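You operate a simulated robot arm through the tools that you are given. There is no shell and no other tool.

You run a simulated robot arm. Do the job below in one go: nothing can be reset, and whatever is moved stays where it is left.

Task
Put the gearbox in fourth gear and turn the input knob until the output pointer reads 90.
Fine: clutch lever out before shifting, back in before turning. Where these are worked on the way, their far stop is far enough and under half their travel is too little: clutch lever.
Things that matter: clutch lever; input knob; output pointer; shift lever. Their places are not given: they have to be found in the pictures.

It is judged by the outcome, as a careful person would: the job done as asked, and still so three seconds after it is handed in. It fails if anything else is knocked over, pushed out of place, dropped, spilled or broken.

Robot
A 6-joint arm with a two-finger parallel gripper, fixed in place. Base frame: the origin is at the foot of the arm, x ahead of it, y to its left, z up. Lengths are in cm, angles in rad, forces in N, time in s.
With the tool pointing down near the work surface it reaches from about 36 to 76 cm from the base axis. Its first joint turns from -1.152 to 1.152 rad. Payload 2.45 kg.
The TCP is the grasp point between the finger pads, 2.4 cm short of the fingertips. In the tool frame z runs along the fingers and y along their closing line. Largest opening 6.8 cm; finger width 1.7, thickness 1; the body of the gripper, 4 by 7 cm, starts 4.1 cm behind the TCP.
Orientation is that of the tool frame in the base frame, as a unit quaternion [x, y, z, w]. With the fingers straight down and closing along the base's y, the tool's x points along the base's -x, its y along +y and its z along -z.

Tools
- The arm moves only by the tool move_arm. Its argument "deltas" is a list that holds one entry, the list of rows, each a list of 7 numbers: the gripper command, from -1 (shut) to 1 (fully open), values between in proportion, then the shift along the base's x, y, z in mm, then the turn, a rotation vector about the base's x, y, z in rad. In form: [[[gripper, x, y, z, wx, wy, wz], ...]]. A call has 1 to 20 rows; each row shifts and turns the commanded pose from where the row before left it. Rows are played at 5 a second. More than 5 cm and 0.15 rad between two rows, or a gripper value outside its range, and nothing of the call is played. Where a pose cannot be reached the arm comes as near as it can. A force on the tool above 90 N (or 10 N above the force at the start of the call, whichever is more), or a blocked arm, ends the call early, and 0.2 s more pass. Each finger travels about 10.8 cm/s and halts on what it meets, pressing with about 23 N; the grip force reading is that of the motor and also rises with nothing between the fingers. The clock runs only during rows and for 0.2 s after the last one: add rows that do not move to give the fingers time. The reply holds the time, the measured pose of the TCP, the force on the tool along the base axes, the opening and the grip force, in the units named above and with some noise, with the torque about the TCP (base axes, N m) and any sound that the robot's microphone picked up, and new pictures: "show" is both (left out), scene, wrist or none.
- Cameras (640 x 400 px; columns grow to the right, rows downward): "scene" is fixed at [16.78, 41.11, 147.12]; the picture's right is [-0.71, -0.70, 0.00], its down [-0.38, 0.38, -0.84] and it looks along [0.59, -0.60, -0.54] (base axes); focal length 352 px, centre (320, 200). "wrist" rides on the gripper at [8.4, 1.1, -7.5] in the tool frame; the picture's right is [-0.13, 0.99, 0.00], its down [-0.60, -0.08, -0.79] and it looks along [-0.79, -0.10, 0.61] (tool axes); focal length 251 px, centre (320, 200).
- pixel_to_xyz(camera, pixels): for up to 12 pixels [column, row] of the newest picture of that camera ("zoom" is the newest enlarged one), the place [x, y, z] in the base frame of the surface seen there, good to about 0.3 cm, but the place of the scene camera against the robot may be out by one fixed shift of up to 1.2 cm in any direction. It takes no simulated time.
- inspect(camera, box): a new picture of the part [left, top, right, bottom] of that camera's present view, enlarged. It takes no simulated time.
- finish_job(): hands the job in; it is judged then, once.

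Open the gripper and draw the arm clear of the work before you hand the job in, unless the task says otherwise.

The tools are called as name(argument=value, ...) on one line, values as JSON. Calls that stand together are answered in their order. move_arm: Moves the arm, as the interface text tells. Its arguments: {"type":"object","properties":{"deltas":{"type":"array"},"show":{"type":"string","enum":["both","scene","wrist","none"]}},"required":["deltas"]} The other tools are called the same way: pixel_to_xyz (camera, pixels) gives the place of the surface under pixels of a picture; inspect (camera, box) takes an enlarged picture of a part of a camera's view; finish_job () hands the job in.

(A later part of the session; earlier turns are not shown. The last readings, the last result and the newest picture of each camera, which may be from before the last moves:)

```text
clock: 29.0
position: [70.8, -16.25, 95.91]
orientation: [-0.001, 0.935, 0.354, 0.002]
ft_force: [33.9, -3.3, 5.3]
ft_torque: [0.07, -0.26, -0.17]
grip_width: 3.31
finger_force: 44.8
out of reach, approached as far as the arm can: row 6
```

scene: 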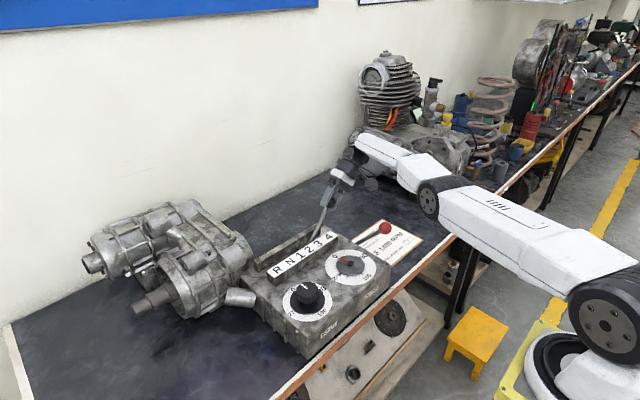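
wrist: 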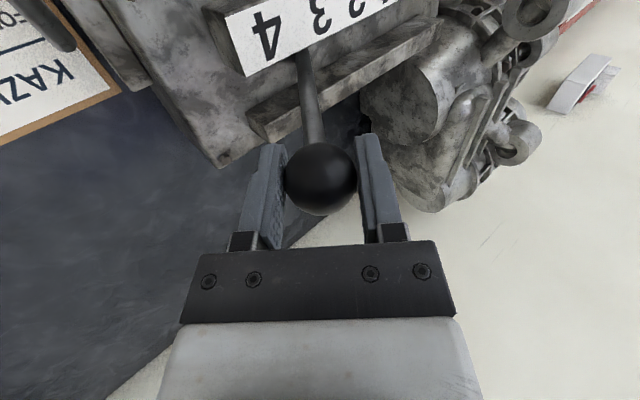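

The tilted tool is at the arm's reach limit (Fx 34 N). I turn the tool back toward vertical by 0.32 rad in place to regain reach.

move_arm(deltas=[[[-0.2, 0, 0, 0, -0.08, 0, 0], [-0.2, 0, 0, 0, -0.08, 0, 0], [-0.2, 0, 0, 0, -0.08, 0, 0], [-0.2, 0, 0, 0, -0.08, 0, 0], [-0.2, 0, 0, 0, 0, 0, 0]]], show="both")

```text
clock: 30.2
position: [72.6, -16.93, 96.0]
orientation: [-0.002, 0.98, 0.2, 0.001]
ft_force: [13.7, 1.4, 3.0]
ft_torque: [0.47, -0.14, -0.02]
grip_width: 2.97
finger_force: 41.0
out of reach, approached as far as the arm can: row 1, 2, 3, 4
```

scene: 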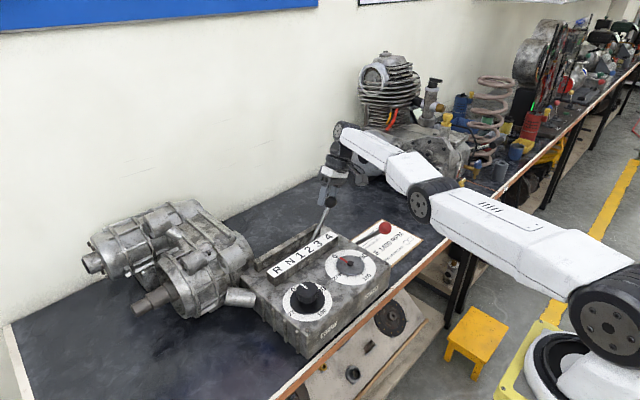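
wrist: 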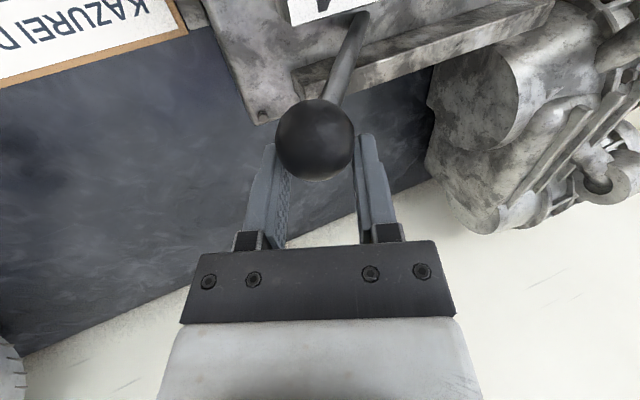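

The fingers drifted outward and the ball is near slipping out (ball (315,140) in the wrist view). I'll look at the lever closely before adjusting.

inspect(camera="scene", box=[260, 170, 400, 280])

inspect(camera="wrist", box=[220, 0, 460, 200])

pixel_to_xyz(camera="wrist", pixels=[[315, 140], [340, 70], [355, 35], [300, 140], [330, 140]])

```text
3.64 times, centred on (330, 225) of scene
```

zoom: 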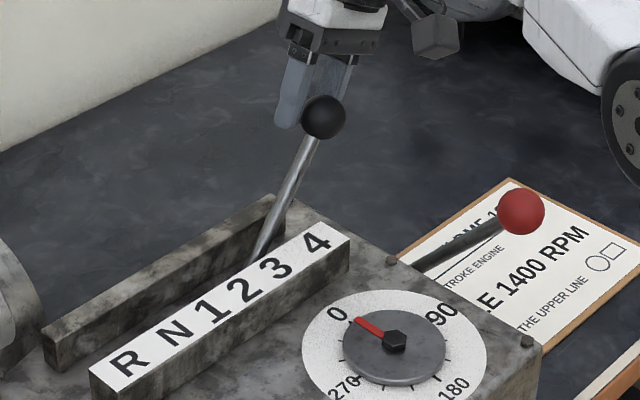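

```text
2.00 times, centred on (340, 100) of wrist
```

zoom: 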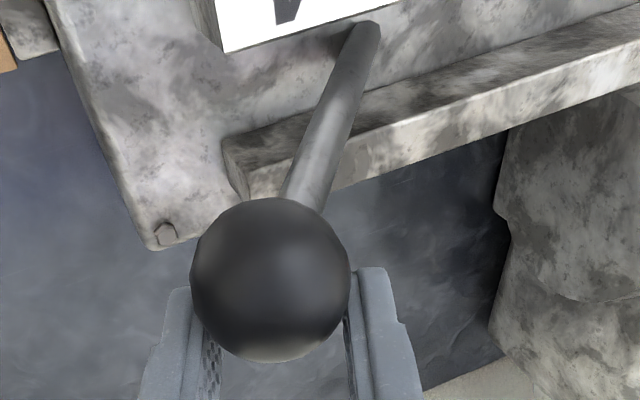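

```text
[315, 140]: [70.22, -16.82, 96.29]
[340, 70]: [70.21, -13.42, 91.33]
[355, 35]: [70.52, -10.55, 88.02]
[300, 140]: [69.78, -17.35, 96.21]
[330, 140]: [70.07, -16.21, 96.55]
```

The lever stands at slope ≈-0.66 rad, close to where 4 should be, but the grip is poor. I release, lift straight up, and turn the tool back to vertical; then I'll push from +y with closed fingers to make sure it's home.

move_arm(deltas=[[[0.5, 0, 0, 0, 0, 0, 0], [0.8, 0, 0, 0, 0, 0, 0], [0.8, 0, 0, 20, 0, 0, 0], [0.8, 0, 0, 30, -0.05, 0, 0], [0.8, 0, 0, 30, -0.1, 0, 0], [0.8, 0, 10, 10, -0.12, 0, 0], [0.8, 0, 10, 0, -0.13, 0, 0], [0.8, 0, 0, 0, 0, 0, 0]]], show="both")

inspect(camera="scene", box=[260, 170, 400, 280])

```text
clock: 32.0
position: [74.72, -15.72, 104.88]
orientation: [0.001, 1.0, 0.002, -0.004]
ft_force: [-0.8, 0.1, 0.0]
ft_torque: [0.0, 0.04, -0.01]
grip_width: 6.09
finger_force: 0.1
out of reach, approached as far as the arm can: row 4, 5, 6, 7
```

scene: 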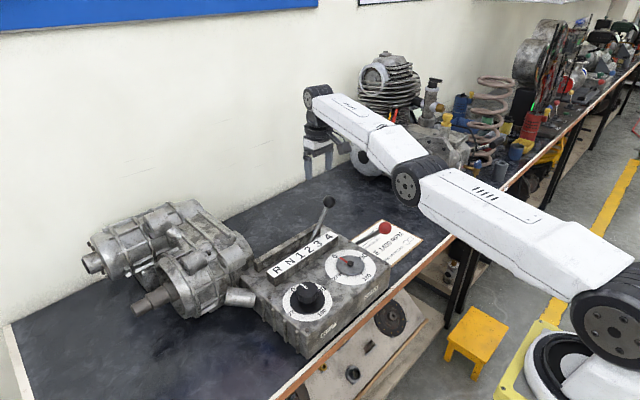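
wrist: 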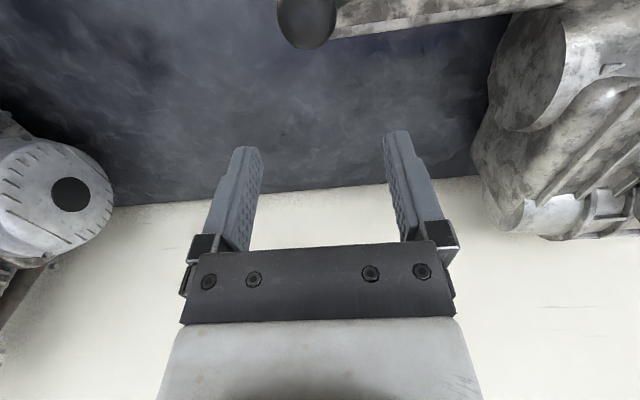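

```text
3.64 times, centred on (330, 225) of scene
```

zoom: 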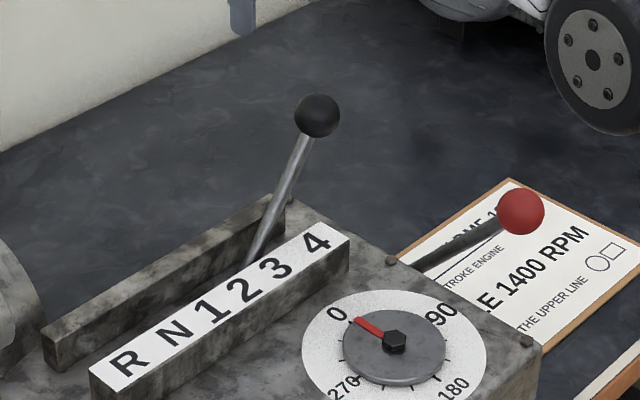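

After release the lever settled back a little (knob at scene (329,202)). I measure it to see which detent it is in.

pixel_to_xyz(camera="zoom", pixels=[[316, 115], [300, 155], [280, 200], [260, 240], [250, 262]])

pixel_to_xyz(camera="wrist", pixels=[[306, 20], [306, 35]])

```text
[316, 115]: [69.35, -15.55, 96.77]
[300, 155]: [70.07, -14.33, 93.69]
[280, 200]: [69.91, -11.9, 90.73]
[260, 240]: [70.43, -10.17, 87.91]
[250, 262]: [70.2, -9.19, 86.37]
```

```text
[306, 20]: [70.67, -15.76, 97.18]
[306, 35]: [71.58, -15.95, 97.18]
```

Rod slope gives ≈-0.61 rad; with N at +0.38 and ~0.25 rad spacing that matches 4th. To be sure it is seated, I bring closed fingers to the +y side of the knob for a gentle push test.

move_arm(deltas=[[[-1, -20, 20, 0, 0, 0, 0], [-1, -18, 18, 0, 0, 0, 0], [-1, 0, 0, 0, 0, 0, 0], [-1, 0, 0, 0, 0, 0, 0]]], show="wrist")

```text
clock: 33.0
position: [75.08, -14.16, 105.02]
orientation: [0.001, 1.0, 0.003, -0.005]
ft_force: [-0.1, -0.5, 0.8]
ft_torque: [-0.01, -0.04, -0.01]
grip_width: 0.01
finger_force: 23.3
out of reach, approached as far as the arm can: row 1, 2
```

wrist: 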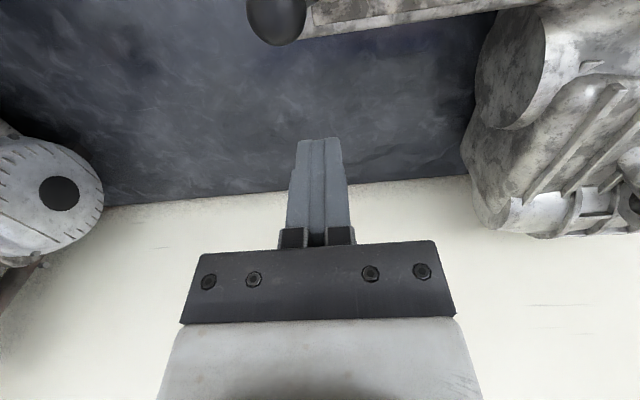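

Still flagged out of reach at x=75; I command more -x to bring the arm back inside its range.

move_arm(deltas=[[[-1, -30, 0, 0, 0, 0, 0], [-1, -30, 0, 0, 0, 0, 0], [-1, 0, 0, 0, 0, 0, 0]]], show="wrist")

```text
clock: 33.8
position: [75.03, -14.6, 105.26]
orientation: [0.0, 1.0, 0.003, -0.005]
ft_force: [0.2, 0.3, 0.0]
ft_torque: [-0.02, -0.01, -0.02]
grip_width: 0.0
finger_force: 22.7
out of reach, approached as far as the arm can: row 1, 2
```

wrist: 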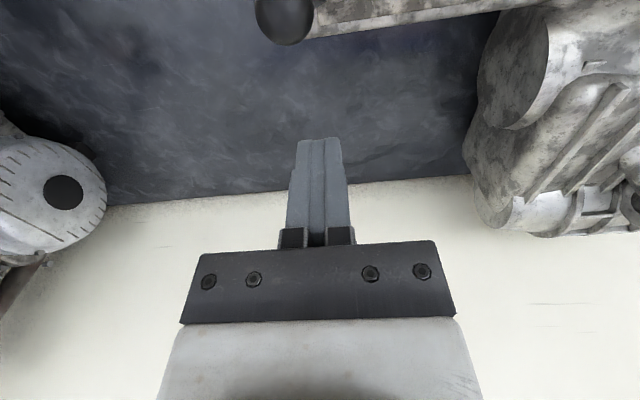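

The elbow appears to have passed straight (scene: elbow at (410,190) below the shoulder–wrist line), so the solver is stuck. I check wall clearance before trying to unwind it.

pixel_to_xyz(camera="wrist", pixels=[[230, 230], [430, 210], [560, 300], [250, 195]])

inspect(camera="scene", box=[280, 60, 640, 320])

pixel_to_xyz(camera="scene", pixels=[[605, 325], [405, 185], [318, 95], [455, 210], [560, 260], [370, 140]])

```text
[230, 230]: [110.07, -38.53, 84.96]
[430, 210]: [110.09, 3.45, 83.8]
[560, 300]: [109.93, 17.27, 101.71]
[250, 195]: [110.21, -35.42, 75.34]
```

```text
1.54 times, centred on (460, 190) of scene
```

zoom: 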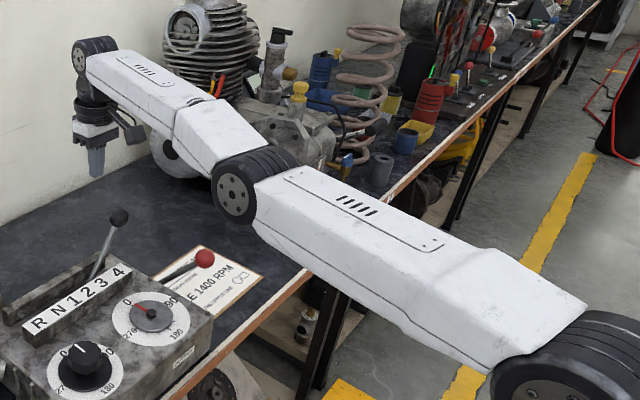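

```text
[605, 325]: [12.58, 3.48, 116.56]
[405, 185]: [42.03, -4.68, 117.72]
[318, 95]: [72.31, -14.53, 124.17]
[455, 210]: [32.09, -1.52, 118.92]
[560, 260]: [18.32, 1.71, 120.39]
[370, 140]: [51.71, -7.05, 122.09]
```

The wall is at x=110, so there's room. The elbow is just past straight; I'll command outward briefly so that the arm straightens, then inward with an upward component.

move_arm(deltas=[[[-1, 20, -4, 0, 0, 0, 0], [-1, 20, -4, 0, 0, 0, 0], [-1, -10, 2, 0, 0, 0, 0], [-1, -20, 4, 0, 0, 0, 0], [-1, -20, 4, 0, 0, 0, 0], [-1, -20, 4, 0, 0, 0, 0], [-1, 0, 0, 0, 0, 0, 0]]], show="scene")

```text
clock: 35.4
position: [68.03, -13.08, 105.27]
orientation: [0.0, 1.0, 0.004, -0.004]
ft_force: [0.3, 0.0, -0.8]
ft_torque: [-0.03, 0.0, 0.01]
grip_width: 0.0
finger_force: 22.7
out of reach, approached as far as the arm can: row 1, 2
```

scene: 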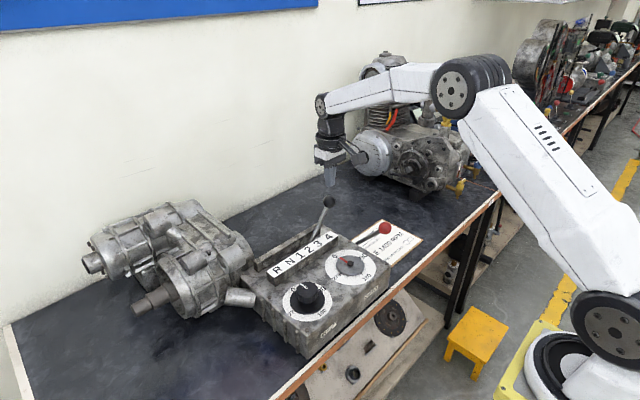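

Recovered to elbow-up at (68.0,-13.1,105.3). Now I lower closed fingers to the +y side of the knob.

move_arm(deltas=[[[-1, 13, 6, 0, 0, 0, 0], [-1, 10, 0, -20, 0, 0, 0], [-1, 0, 0, -30, 0, 0, 0], [-1, 0, 0, -31, 0, 0, 0], [-1, 0, 0, 0, 0, 0, 0], [-1, 0, 0, 0, 0, 0, 0]]], show="both")

inspect(camera="wrist", box=[220, 0, 460, 200])

```text
clock: 36.8
position: [70.32, -12.41, 97.23]
orientation: [0.0, 1.0, 0.004, -0.003]
ft_force: [0.4, -0.9, 0.0]
ft_torque: [0.0, 0.01, -0.02]
grip_width: 0.0
finger_force: 22.8
```

scene: 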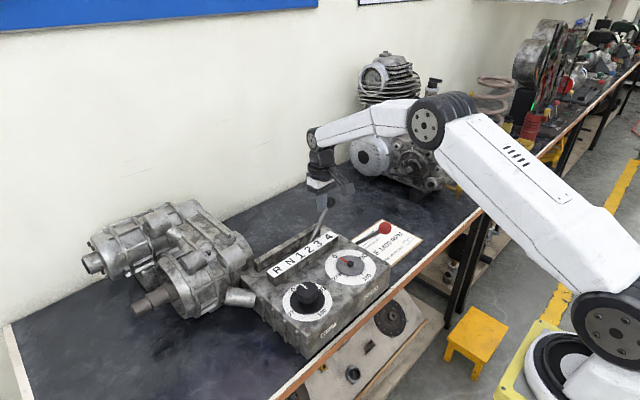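
wrist: 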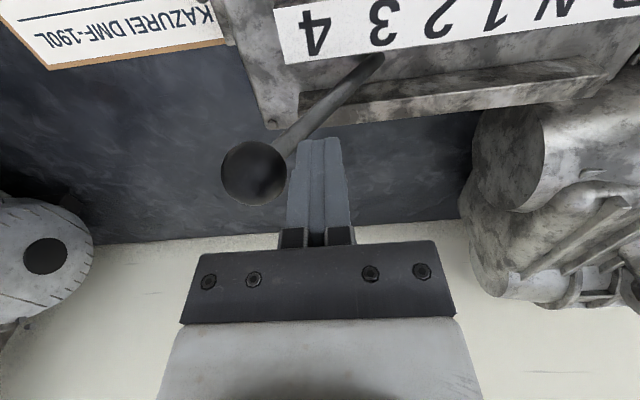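

```text
2.00 times, centred on (340, 100) of wrist
```

zoom: 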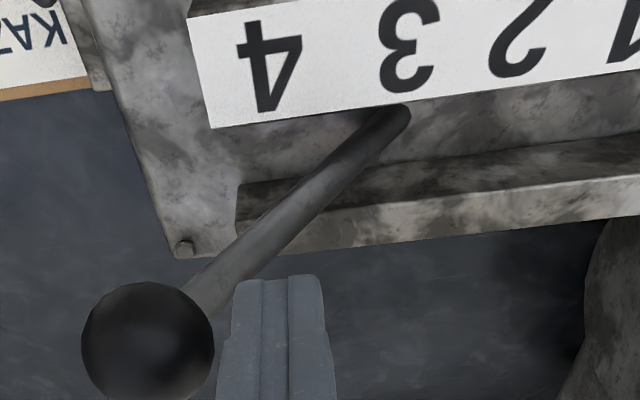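

The knob (255,172) lies on the -y side of the closed fingers with ~1 cm gap. I push gently toward -y and watch the force.

move_arm(deltas=[[[-1, 0, -6, 0, 0, 0, 0], [-1, 0, -5, 0, 0, 0, 0], [-1, 0, -3, 0, 0, 0, 0], [-1, 0, 0, 0, 0, 0, 0]]], show="none")

move_arm(deltas=[[[-1, 0, -3, -1.5, 0, 0, 0], [-1, 0, -3, -1.5, 0, 0, 0], [-1, 0, 0, 0, 0, 0, 0]]], show="wrist")

```text
clock: 37.8
position: [70.46, -13.82, 97.18]
orientation: [0.0, 1.0, 0.003, -0.004]
ft_force: [-0.1, 2.4, -2.0]
ft_torque: [0.1, 0.02, 0.01]
grip_width: 0.0
finger_force: 23.7
```

```text
clock: 38.6
position: [70.4, -14.15, 96.95]
orientation: [-0.001, 1.0, 0.005, -0.003]
ft_force: [-3.3, 16.6, 7.6]
ft_torque: [0.25, 0.06, 0.05]
grip_width: 0.01
finger_force: 23.3
```

wrist: 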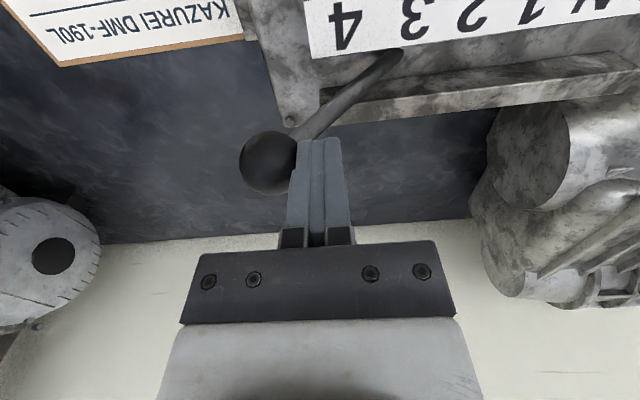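

Contact at y≈-13.8, and the force rises to 17 N in 3 mm — much stiffer than the free travel (≤5 N), suggesting a stop. One slightly harder push confirms.

move_arm(deltas=[[[-1, 0, -3, -1, 0, 0, 0], [-1, 0, -3, -1, 0, 0, 0], [-1, 0, 0, 0, 0, 0, 0]]], show="none")

```text
clock: 39.4
position: [70.48, -14.34, 96.83]
orientation: [-0.002, 1.0, 0.006, -0.002]
ft_force: [-6.7, 37.4, 21.1]
ft_torque: [0.51, 0.02, 0.11]
grip_width: 0.01
finger_force: 22.8
```

It's a hard stop (37 N, hardly moves): the lever is at the end of travel, 4th. I back off in +y, lift, and check where it settles.

move_arm(deltas=[[[-1, 0, 12, 3, 0, 0, 0], [-1, 0, 12, 0, 0, 0, 0], [-1, -10, 0, 30, 0, 0, 0], [-1, -30, 0, 30, 0, 0, 0], [-1, -40, 0, 20, 0, 0, 0], [-1, -40, -10, 0, 0, 0, 0], [-1, -40, -20, 0, 0, 0, 0], [-1, 0, 0, 0, 0, 0, 0]]], show="both")

inspect(camera="scene", box=[240, 180, 440, 340])

inspect(camera="wrist", box=[240, 40, 500, 220])

```text
clock: 41.2
position: [54.34, -15.78, 105.0]
orientation: [0.0, 1.0, 0.004, -0.003]
ft_force: [0.1, -0.5, 0.1]
ft_torque: [0.0, -0.02, -0.02]
grip_width: 0.03
finger_force: 22.5
```

scene: 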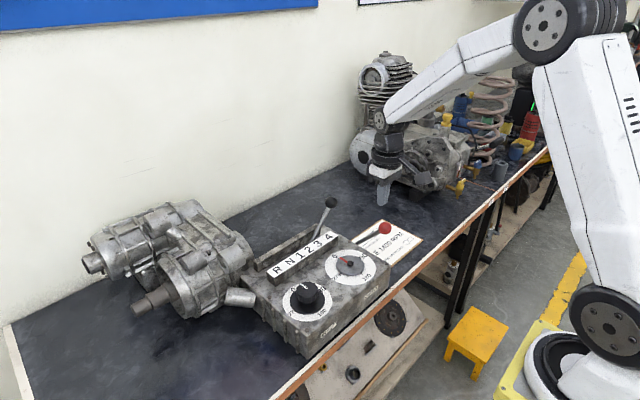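
wrist: 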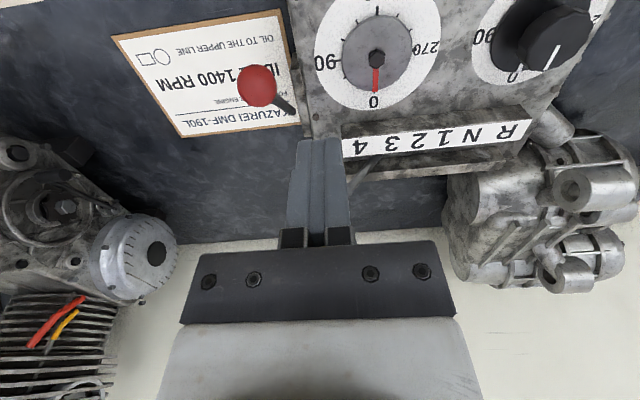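

```text
2.50 times, centred on (340, 260) of scene
```

zoom: 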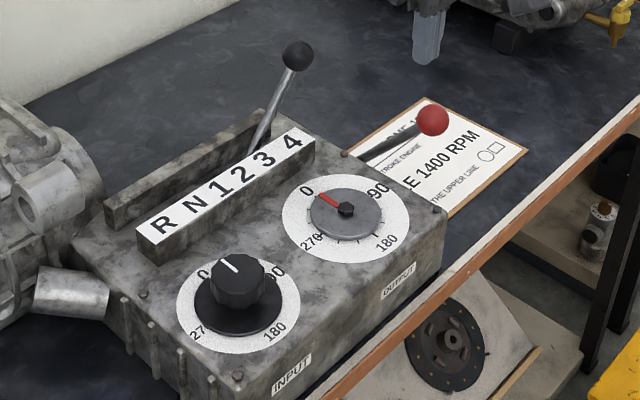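

```text
2.22 times, centred on (370, 130) of wrist
```

zoom: 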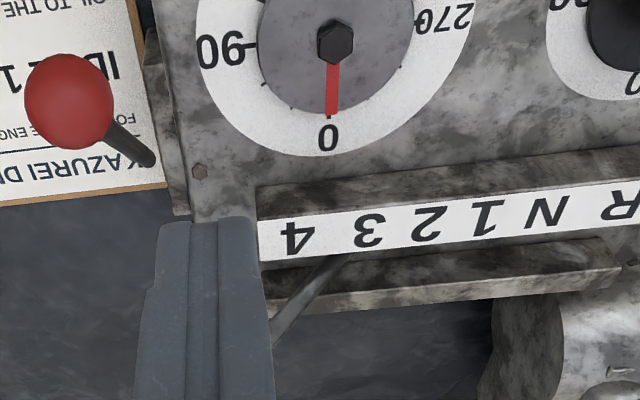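

Shift lever stays at the 4 end. Next: push the clutch lever back in from the front. I measure the red ball at (257,86) in the wrist view.

pixel_to_xyz(camera="wrist", pixels=[[257, 86], [250, 86], [264, 86], [257, 78], [285, 105]])

pixel_to_xyz(camera="scene", pixels=[[384, 228], [381, 228], [387, 230]])

```text
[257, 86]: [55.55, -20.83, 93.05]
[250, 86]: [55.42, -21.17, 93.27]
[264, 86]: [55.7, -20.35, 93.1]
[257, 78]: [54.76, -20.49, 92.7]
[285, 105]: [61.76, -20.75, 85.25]
```

```text
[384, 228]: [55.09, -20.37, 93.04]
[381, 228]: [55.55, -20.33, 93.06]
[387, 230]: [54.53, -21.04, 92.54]
```

Ball centre ≈(55.9,-21.3,91.6). I move the closed fingers in front of it (x≈48.5) and descend to z≈92.8.

move_arm(deltas=[[[-1, -29, -27, 0, 0, 0, 0], [-1, -29, -28, 0, 0, 0, 0], [-1, 0, 0, -40, 0, 0, 0], [-1, 0, 0, -40, 0, 0, 0], [-1, 0, 0, -42, 0, 0, 0], [-1, 0, 0, 0, 0, 0, 0]]], show="both")

```text
clock: 42.6
position: [48.65, -21.09, 92.59]
orientation: [-0.001, 1.0, 0.004, -0.003]
ft_force: [0.1, -0.5, 0.7]
ft_torque: [-0.03, 0.0, 0.01]
grip_width: 0.0
finger_force: 22.6
```

scene: 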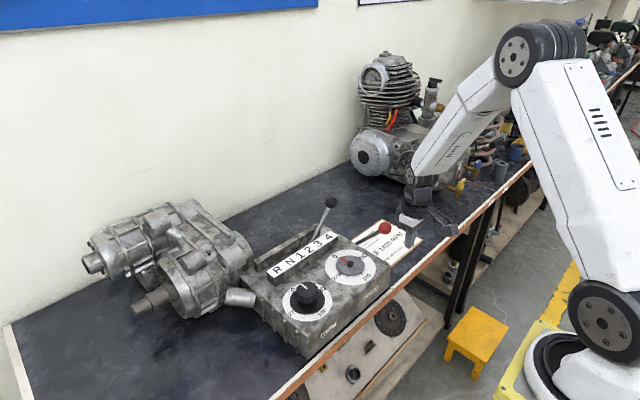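
wrist: 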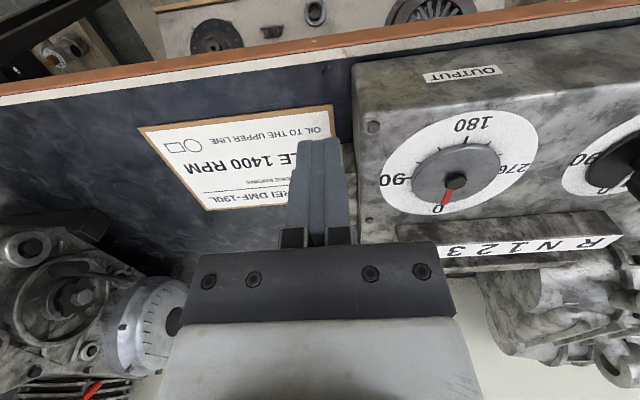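

The closed fingers are in front of the ball. I push in +x while rising slightly with the arc.

move_arm(deltas=[[[-1, 20, -2, 0, 0, 0, 0], [-1, 20, 0, 0, 0, 0, 0], [-1, 10, 0, 2, 0, 0, 0], [-1, 10, 0, 4, 0, 0, 0], [-1, 10, 0, 4, 0, 0, 0], [-1, 10, 0, 4, 0, 0, 0], [-1, 10, 0, 4, 0, 0, 0], [-1, 0, 0, 0, 0, 0, 0]]], show="both")

```text
clock: 44.4
position: [57.61, -21.48, 94.62]
orientation: [0.0, 1.0, 0.004, -0.004]
ft_force: [-0.1, 0.7, 0.1]
ft_torque: [-0.02, 0.01, -0.03]
grip_width: 0.0
finger_force: 23.0
```

scene: 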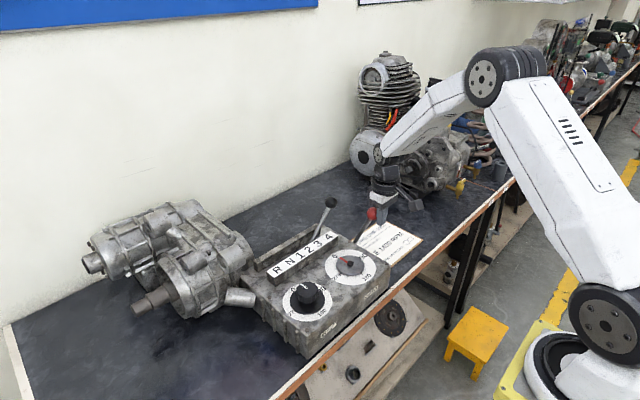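
wrist: 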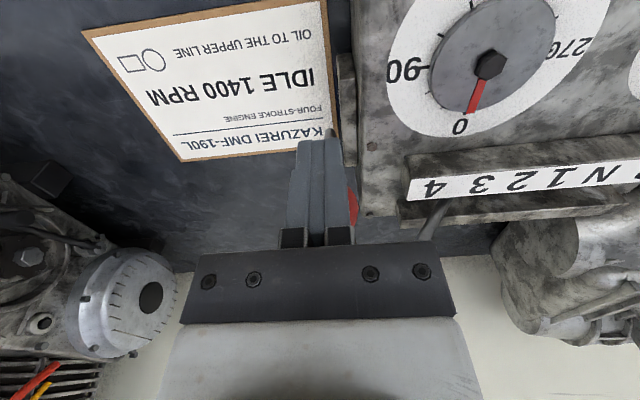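

The ball moves along (red at (352,210)), slightly to the +y side. I shift +2 mm in y and continue to the upright stop.

move_arm(deltas=[[[-1, 8, 2, 3, 0, 0, 0], [-1, 10, 0, 3, 0, 0, 0], [-1, 10, 0, 2, 0, 0, 0], [-1, 10, 0, 1, 0, 0, 0], [-1, 10, 0, 0, 0, 0, 0], [-1, 8, 0, 0, 0, 0, 0], [-1, 0, 0, 0, 0, 0, 0]]], show="both")

```text
clock: 46.0
position: [63.13, -21.07, 95.33]
orientation: [0.0, 1.0, 0.003, -0.003]
ft_force: [0.2, 0.1, -0.9]
ft_torque: [0.01, 0.0, 0.0]
grip_width: 0.01
finger_force: 22.9
```

scene: 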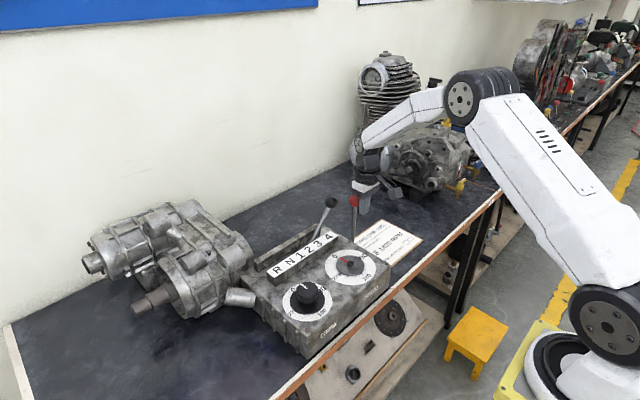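
wrist: 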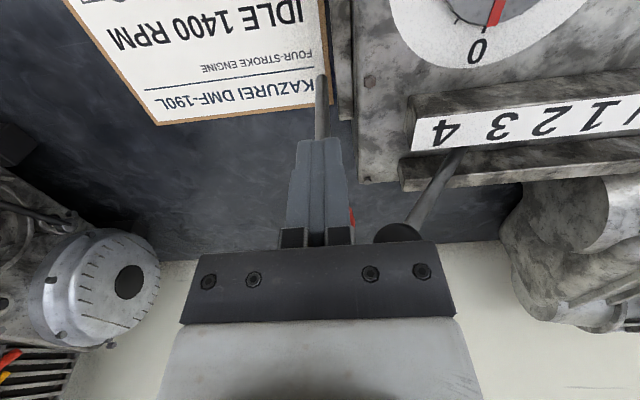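

The red ball is back near its first place (354,200) with TCP x=63.1. I push further in small steps until the stop is felt.

move_arm(deltas=[[[-1, 4, 0, 0, 0, 0, 0], [-1, 3, 0, 0, 0, 0, 0], [-1, 0, 0, 0, 0, 0, 0]]], show="none")

move_arm(deltas=[[[-1, 4, 0, 0, 0, 0, 0], [-1, 3, 0, 0, 0, 0, 0], [-1, 0, 0, 0, 0, 0, 0]]], show="scene")

```text
clock: 46.8
position: [63.64, -21.16, 95.46]
orientation: [0.0, 1.0, 0.004, -0.004]
ft_force: [0.0, 0.8, 0.8]
ft_torque: [0.0, -0.03, 0.01]
grip_width: 0.0
finger_force: 23.3
```

```text
clock: 47.6
position: [64.39, -21.21, 95.56]
orientation: [0.001, 1.0, 0.003, -0.005]
ft_force: [-11.3, 0.8, 2.5]
ft_torque: [-0.02, -0.05, -0.03]
grip_width: 0.0
finger_force: 23.8
```

scene: 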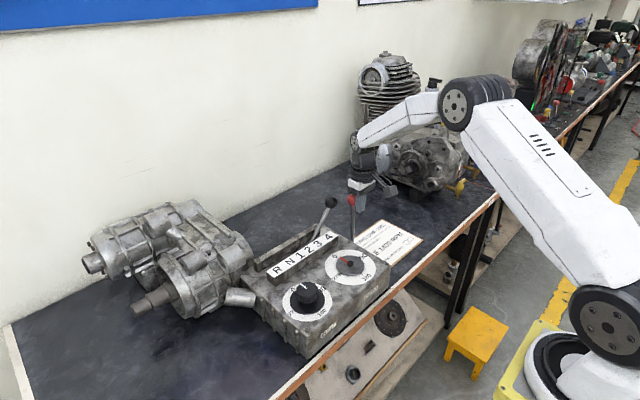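

Force -11 N shows the stop. A last small push, then I back off and lift clear.

move_arm(deltas=[[[-1, 4, 0, 0, 0, 0, 0], [-1, 0, 0, 0, 0, 0, 0]]], show="none")

move_arm(deltas=[[[-1, -15, 0, 0, 0, 0, 0], [-1, -35, 0, 0, 0, 0, 0], [-1, -40, 0, 20, 0, 0, 0], [-1, -30, 20, 35, 0, 0, 0], [-1, -20, 30, 30, 0, 0, 0], [-1, 0, 40, 0, 0, 0, 0], [-1, 0, 40, 0, 0, 0, 0], [-1, 0, 0, 0, 0, 0, 0]]], show="both")

inspect(camera="scene", box=[240, 180, 440, 340])

inspect(camera="wrist", box=[240, 0, 500, 200])

```text
clock: 48.2
position: [64.65, -21.31, 95.45]
orientation: [0.0, 1.0, 0.005, -0.009]
ft_force: [-37.0, 2.3, 12.7]
ft_torque: [-0.03, -0.14, -0.04]
grip_width: 0.01
finger_force: 23.2
```

```text
refused: row 4 steps farther than a row can; nothing moved
```

```text
2.50 times, centred on (340, 260) of scene
```

zoom: 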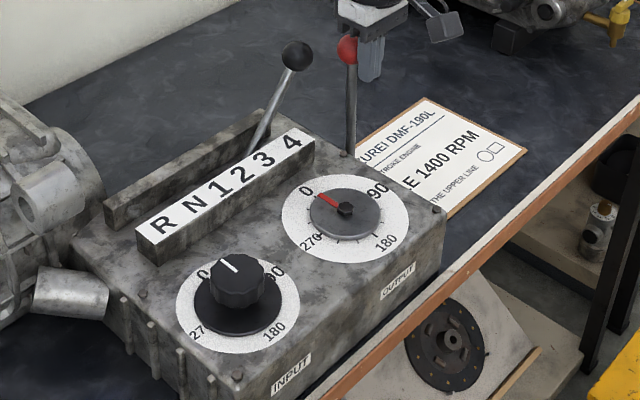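

```text
2.00 times, centred on (370, 100) of wrist
```

zoom: 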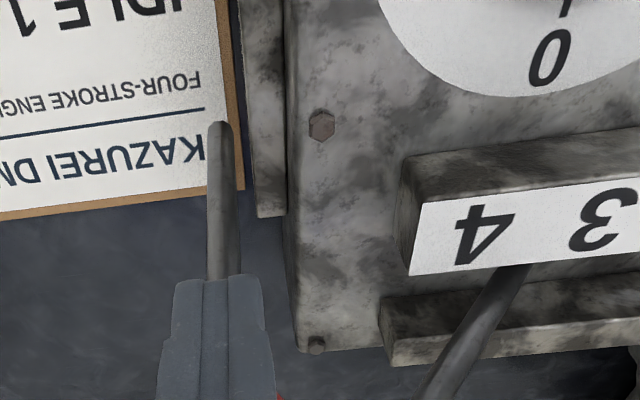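

The stop is firm (37 N). The retreat had one row too long, so I redo it with shorter rows, ending in front of the dials.

move_arm(deltas=[[[-1, -15, 0, 0, 0, 0, 0], [-1, -35, 0, 0, 0, 0, 0], [-1, -40, 0, 20, 0, 0, 0], [-1, -30, 10, 30, 0, 0, 0], [-1, -20, 20, 30, 0, 0, 0], [-1, 0, 40, 0, 0, 0, 0], [-1, 0, 40, 0, 0, 0, 0], [-1, 0, 0, 0, 0, 0, 0]]], show="both")

inspect(camera="scene", box=[240, 180, 440, 340])

inspect(camera="wrist", box=[240, 0, 500, 200])

```text
clock: 50.0
position: [50.78, -10.04, 103.5]
orientation: [0.001, 1.0, 0.003, -0.003]
ft_force: [-0.9, -0.6, -0.3]
ft_torque: [0.01, -0.01, -0.04]
grip_width: 0.0
finger_force: 22.8
```

scene: 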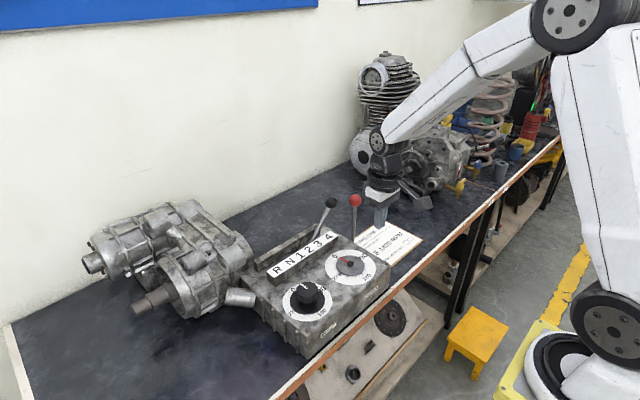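
wrist: 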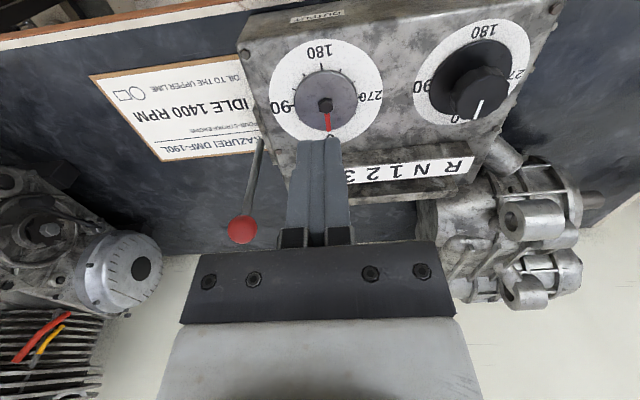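

```text
2.50 times, centred on (340, 260) of scene
```

zoom: 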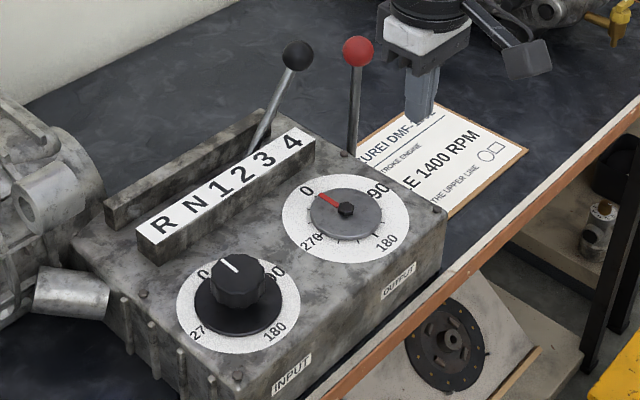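

```text
2.00 times, centred on (370, 100) of wrist
```

zoom: 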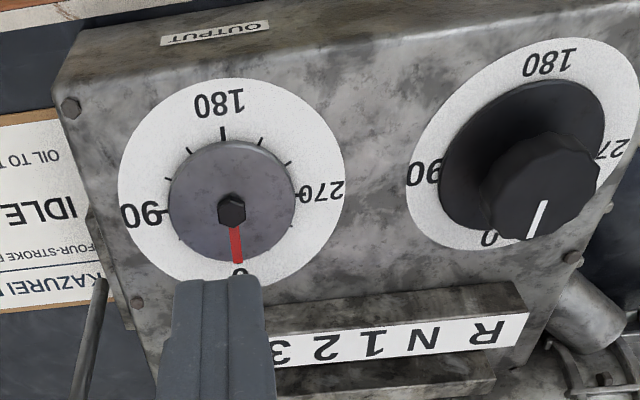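

Both levers are right: shift at 4, clutch in; pointer at 0. Now I measure the input knob: top, rim and flange.

pixel_to_xyz(camera="scene", pixels=[[307, 286], [307, 283], [300, 287], [315, 287], [307, 292], [307, 299], [300, 304], [325, 300], [290, 298], [308, 308], [308, 312]])

pixel_to_xyz(camera="wrist", pixels=[[482, 88], [475, 100], [490, 85], [462, 100], [508, 92], [484, 66], [484, 118], [455, 70], [430, 100], [326, 103], [329, 120]])

inspect(camera="scene", box=[270, 265, 340, 325])

```text
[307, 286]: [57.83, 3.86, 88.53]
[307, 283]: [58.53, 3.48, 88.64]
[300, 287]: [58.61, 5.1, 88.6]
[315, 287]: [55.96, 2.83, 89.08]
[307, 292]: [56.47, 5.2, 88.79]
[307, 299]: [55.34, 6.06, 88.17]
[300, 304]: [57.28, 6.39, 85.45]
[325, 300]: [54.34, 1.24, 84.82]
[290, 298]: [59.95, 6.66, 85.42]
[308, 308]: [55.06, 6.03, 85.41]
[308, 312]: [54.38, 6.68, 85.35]
```

```text
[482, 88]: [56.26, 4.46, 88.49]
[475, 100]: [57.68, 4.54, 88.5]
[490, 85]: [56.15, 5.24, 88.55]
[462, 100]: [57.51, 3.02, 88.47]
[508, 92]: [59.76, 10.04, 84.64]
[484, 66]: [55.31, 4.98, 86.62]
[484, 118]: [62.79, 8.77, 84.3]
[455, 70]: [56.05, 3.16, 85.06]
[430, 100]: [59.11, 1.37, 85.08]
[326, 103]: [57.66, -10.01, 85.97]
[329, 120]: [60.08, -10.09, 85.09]
```

```text
6.67 times, centred on (305, 295) of scene
```

zoom: 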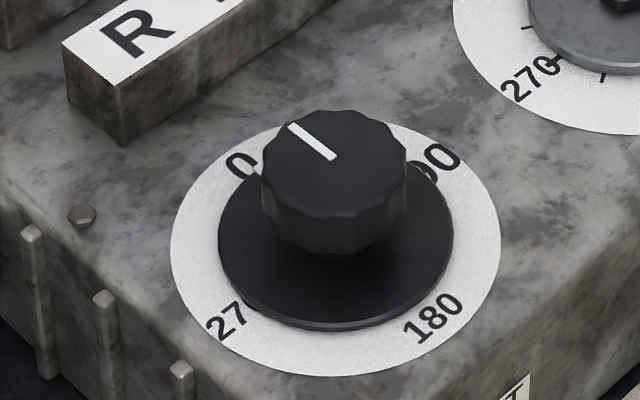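

Knob: top z≈88.5, flange z≈85.3, centre ≈(56.7,4.6), diameter ≈4.8 cm. I move above it, open, and turn the tool +0.7 rad so there's room to turn clockwise.

move_arm(deltas=[[[1, 15, 35, 0, 0, 0, 0.1], [1, 20, 40, 0, 0, 0, 0.12], [1, 15, 40, 0, 0, 0, 0.12], [1, 9, 31, 0, 0, 0, 0.12], [1, 0, 0, 0, 0, 0, 0.12], [1, 0, 0, -20, 0, 0, 0.12], [1, 0, 0, 0, 0, 0, 0]]], show="both")

inspect(camera="wrist", box=[220, 0, 460, 200])

```text
clock: 51.6
position: [56.89, 4.4, 101.4]
orientation: [-0.343, 0.939, 0.002, -0.004]
ft_force: [-0.2, -0.7, -0.5]
ft_torque: [-0.02, -0.02, 0.02]
grip_width: 6.8
finger_force: 0.0
```

scene: 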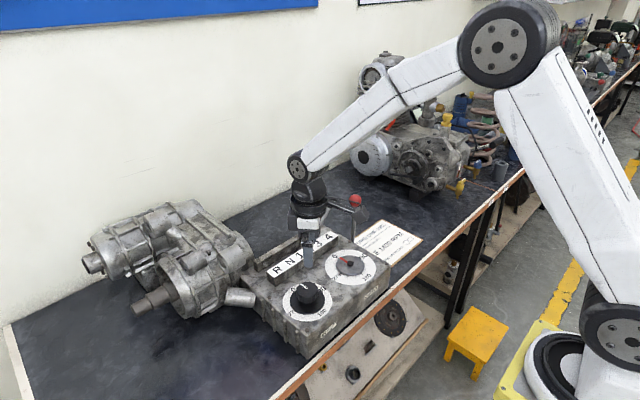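
wrist: 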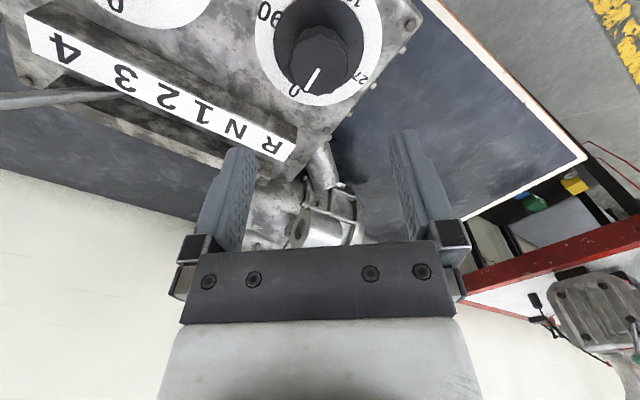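

```text
2.00 times, centred on (340, 100) of wrist
```

zoom: 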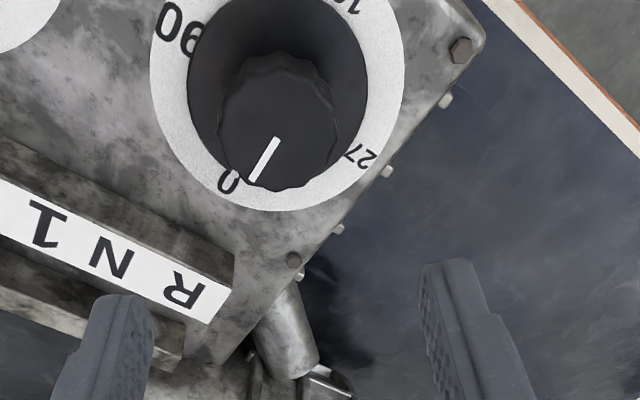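

The knob's top centre is at about (318,65) in the wrist view. I measure rim points to refine the centre.

pixel_to_xyz(camera="wrist", pixels=[[318, 65], [318, 90], [318, 92], [318, 50], [318, 40], [318, 34], [293, 65], [291, 68], [345, 65], [347, 68], [314, 77], [322, 69]])

inspect(camera="wrist", box=[270, 10, 370, 110])

```text
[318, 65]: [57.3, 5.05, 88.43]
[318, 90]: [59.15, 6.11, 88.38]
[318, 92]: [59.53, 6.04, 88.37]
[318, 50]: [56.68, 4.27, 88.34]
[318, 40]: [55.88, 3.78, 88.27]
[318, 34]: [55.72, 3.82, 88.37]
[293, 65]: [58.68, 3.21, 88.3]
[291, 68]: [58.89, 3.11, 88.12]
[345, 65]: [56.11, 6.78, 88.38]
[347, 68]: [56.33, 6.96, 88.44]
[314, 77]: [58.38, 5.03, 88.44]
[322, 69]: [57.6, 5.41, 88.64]
```

```text
4.00 times, centred on (320, 60) of wrist
```

zoom: 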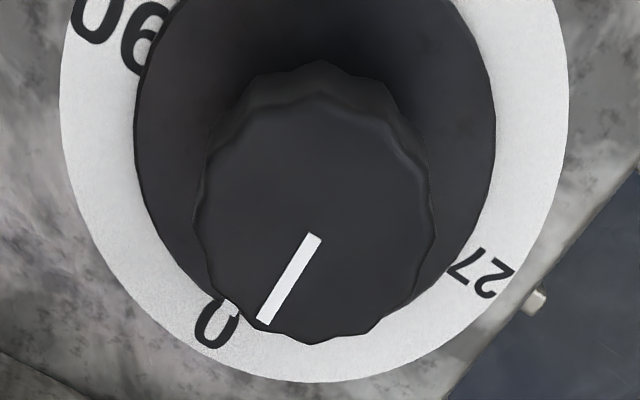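

Rim midpoints give the knob centre ≈(57.4,4.9). I centre over it and descend so the tips stop at z≈86, above the flange.

move_arm(deltas=[[[1, 5, 5, -30, 0, 0, 0], [1, 0, 0, -35, 0, 0, 0], [1, 0, 0, -30, 0, 0, 0], [1, 0, 0, -20, 0, 0, 0], [1, 0, 0, 0, 0, 0, 0]]], show="both")

inspect(camera="wrist", box=[220, 60, 420, 220])

```text
clock: 52.8
position: [57.4, 5.05, 89.89]
orientation: [-0.344, 0.939, 0.002, -0.005]
ft_force: [-0.8, 0.6, -0.6]
ft_torque: [0.01, -0.01, 0.01]
grip_width: 6.8
finger_force: 0.3
```

scene: 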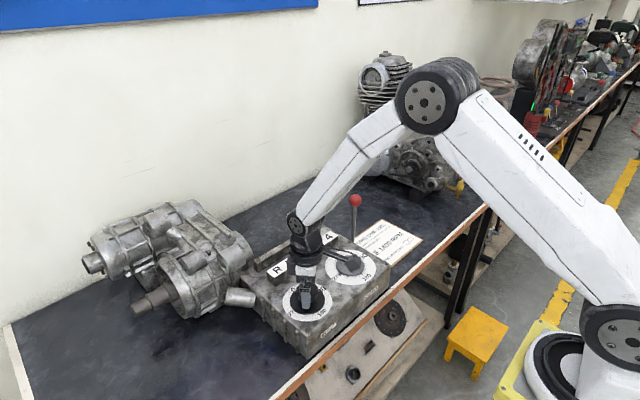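
wrist: 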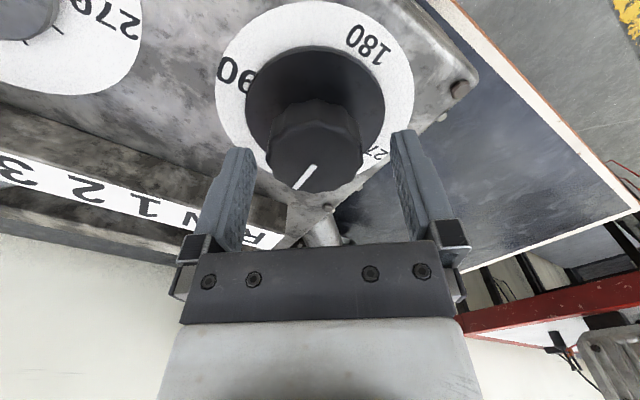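

```text
2.50 times, centred on (320, 140) of wrist
```

zoom: 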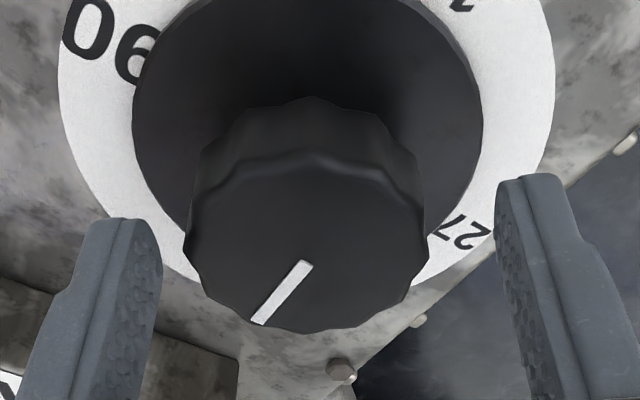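

The knob is slightly off (zoom centre (306,240)): I shift by (-1,-4) mm, lower 14 mm more, and close on it.

move_arm(deltas=[[[1, -1, -4, 0, 0, 0, 0], [1, 0, 0, -14, 0, 0, 0], [1, 0, 0, 0, 0, 0, 0], [0.7, 0, 0, 0, 0, 0, 0], [0.5, 0, 0, 0, 0, 0, 0], [0.3, 0, 0, 0, 0, 0, 0], [0.1, 0, 0, 0, 0, 0, 0], [0.1, 0, 0, 0, 0, 0, 0]]], show="both")

inspect(camera="scene", box=[270, 230, 400, 330])

```text
clock: 54.6
position: [57.15, 4.52, 88.5]
orientation: [-0.343, 0.939, 0.002, -0.005]
ft_force: [-3.6, 6.5, -0.4]
ft_torque: [-0.23, -0.27, 0.05]
grip_width: 4.77
finger_force: 45.1
```

scene: 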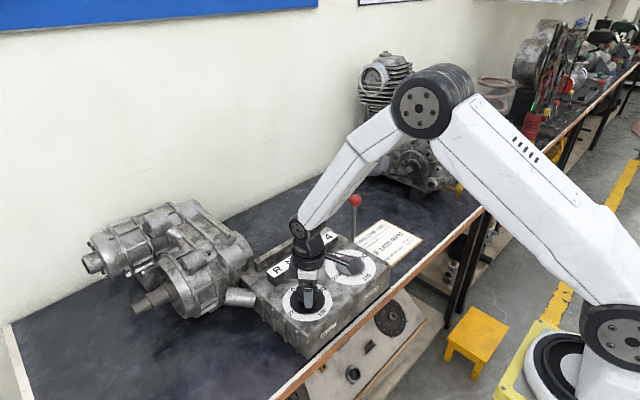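
wrist: 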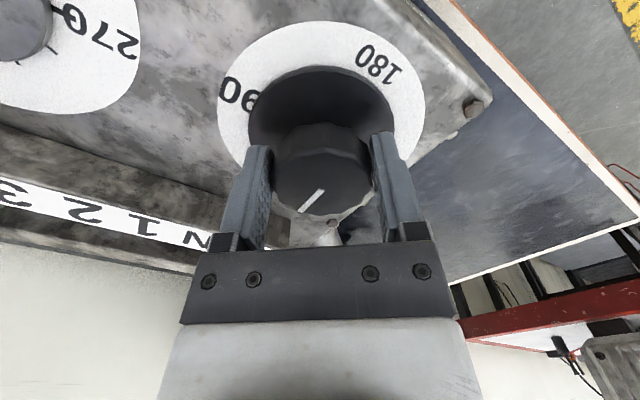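

```text
4.00 times, centred on (335, 280) of scene
```

zoom: 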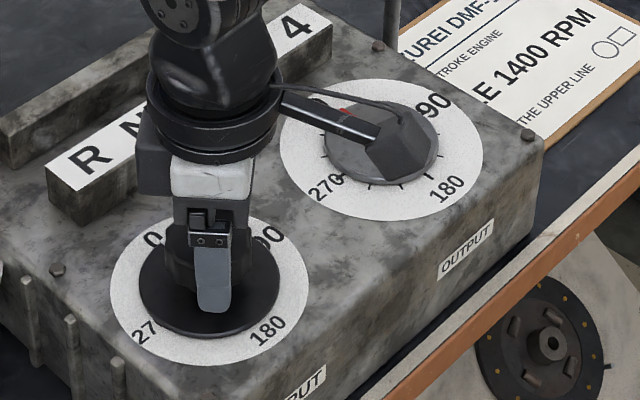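

Knob gripped (4.77 cm). I turn 0.3 rad clockwise (negative about z) and look at the output pointer.

move_arm(deltas=[[[0.1, 0, 0, 0, 0, 0, -0.1], [0.1, 0, 0, 0, 0, 0, -0.1], [0.1, 0, 0, 0, 0, 0, -0.1], [0.1, 0, 0, 0, 0, 0, 0], [0.1, 0, 0, 0, 0, 0, 0]]], show="both")

inspect(camera="scene", box=[270, 230, 400, 330])

inspect(camera="wrist", box=[0, 0, 200, 160])

```text
clock: 55.8
position: [57.2, 4.77, 88.64]
orientation: [-0.199, 0.98, 0.002, -0.006]
ft_force: [-18.6, 25.7, 9.1]
ft_torque: [0.38, -0.09, 0.19]
grip_width: 4.76
finger_force: 44.5
```

scene: 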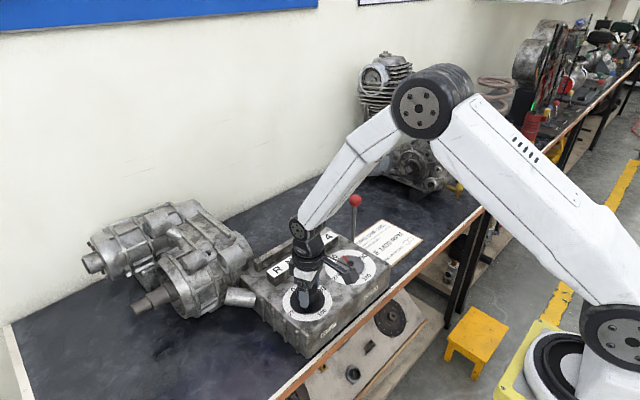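
wrist: 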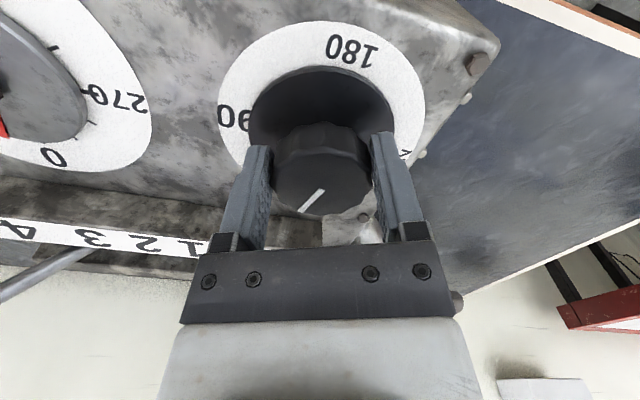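

```text
4.00 times, centred on (335, 280) of scene
```

zoom: 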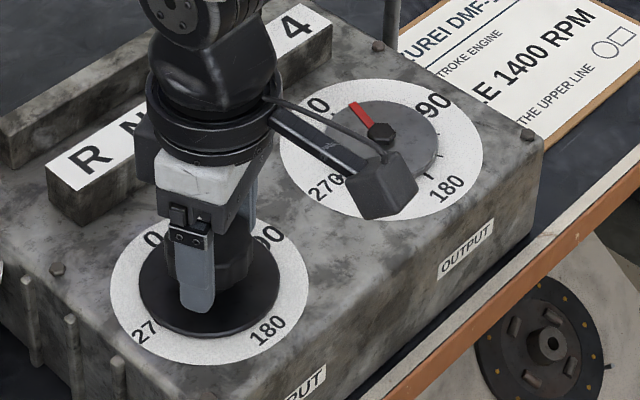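

```text
2.50 times, centred on (100, 80) of wrist
```

zoom: 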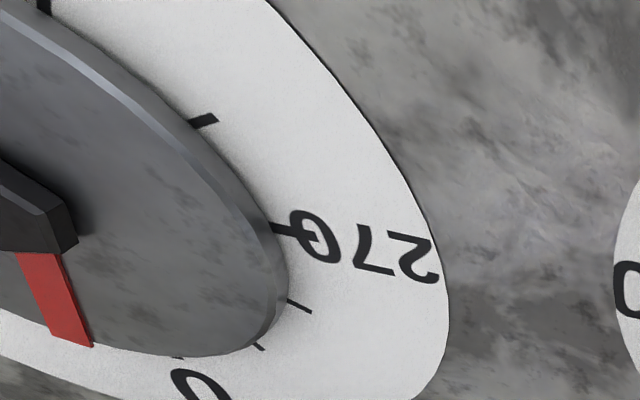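

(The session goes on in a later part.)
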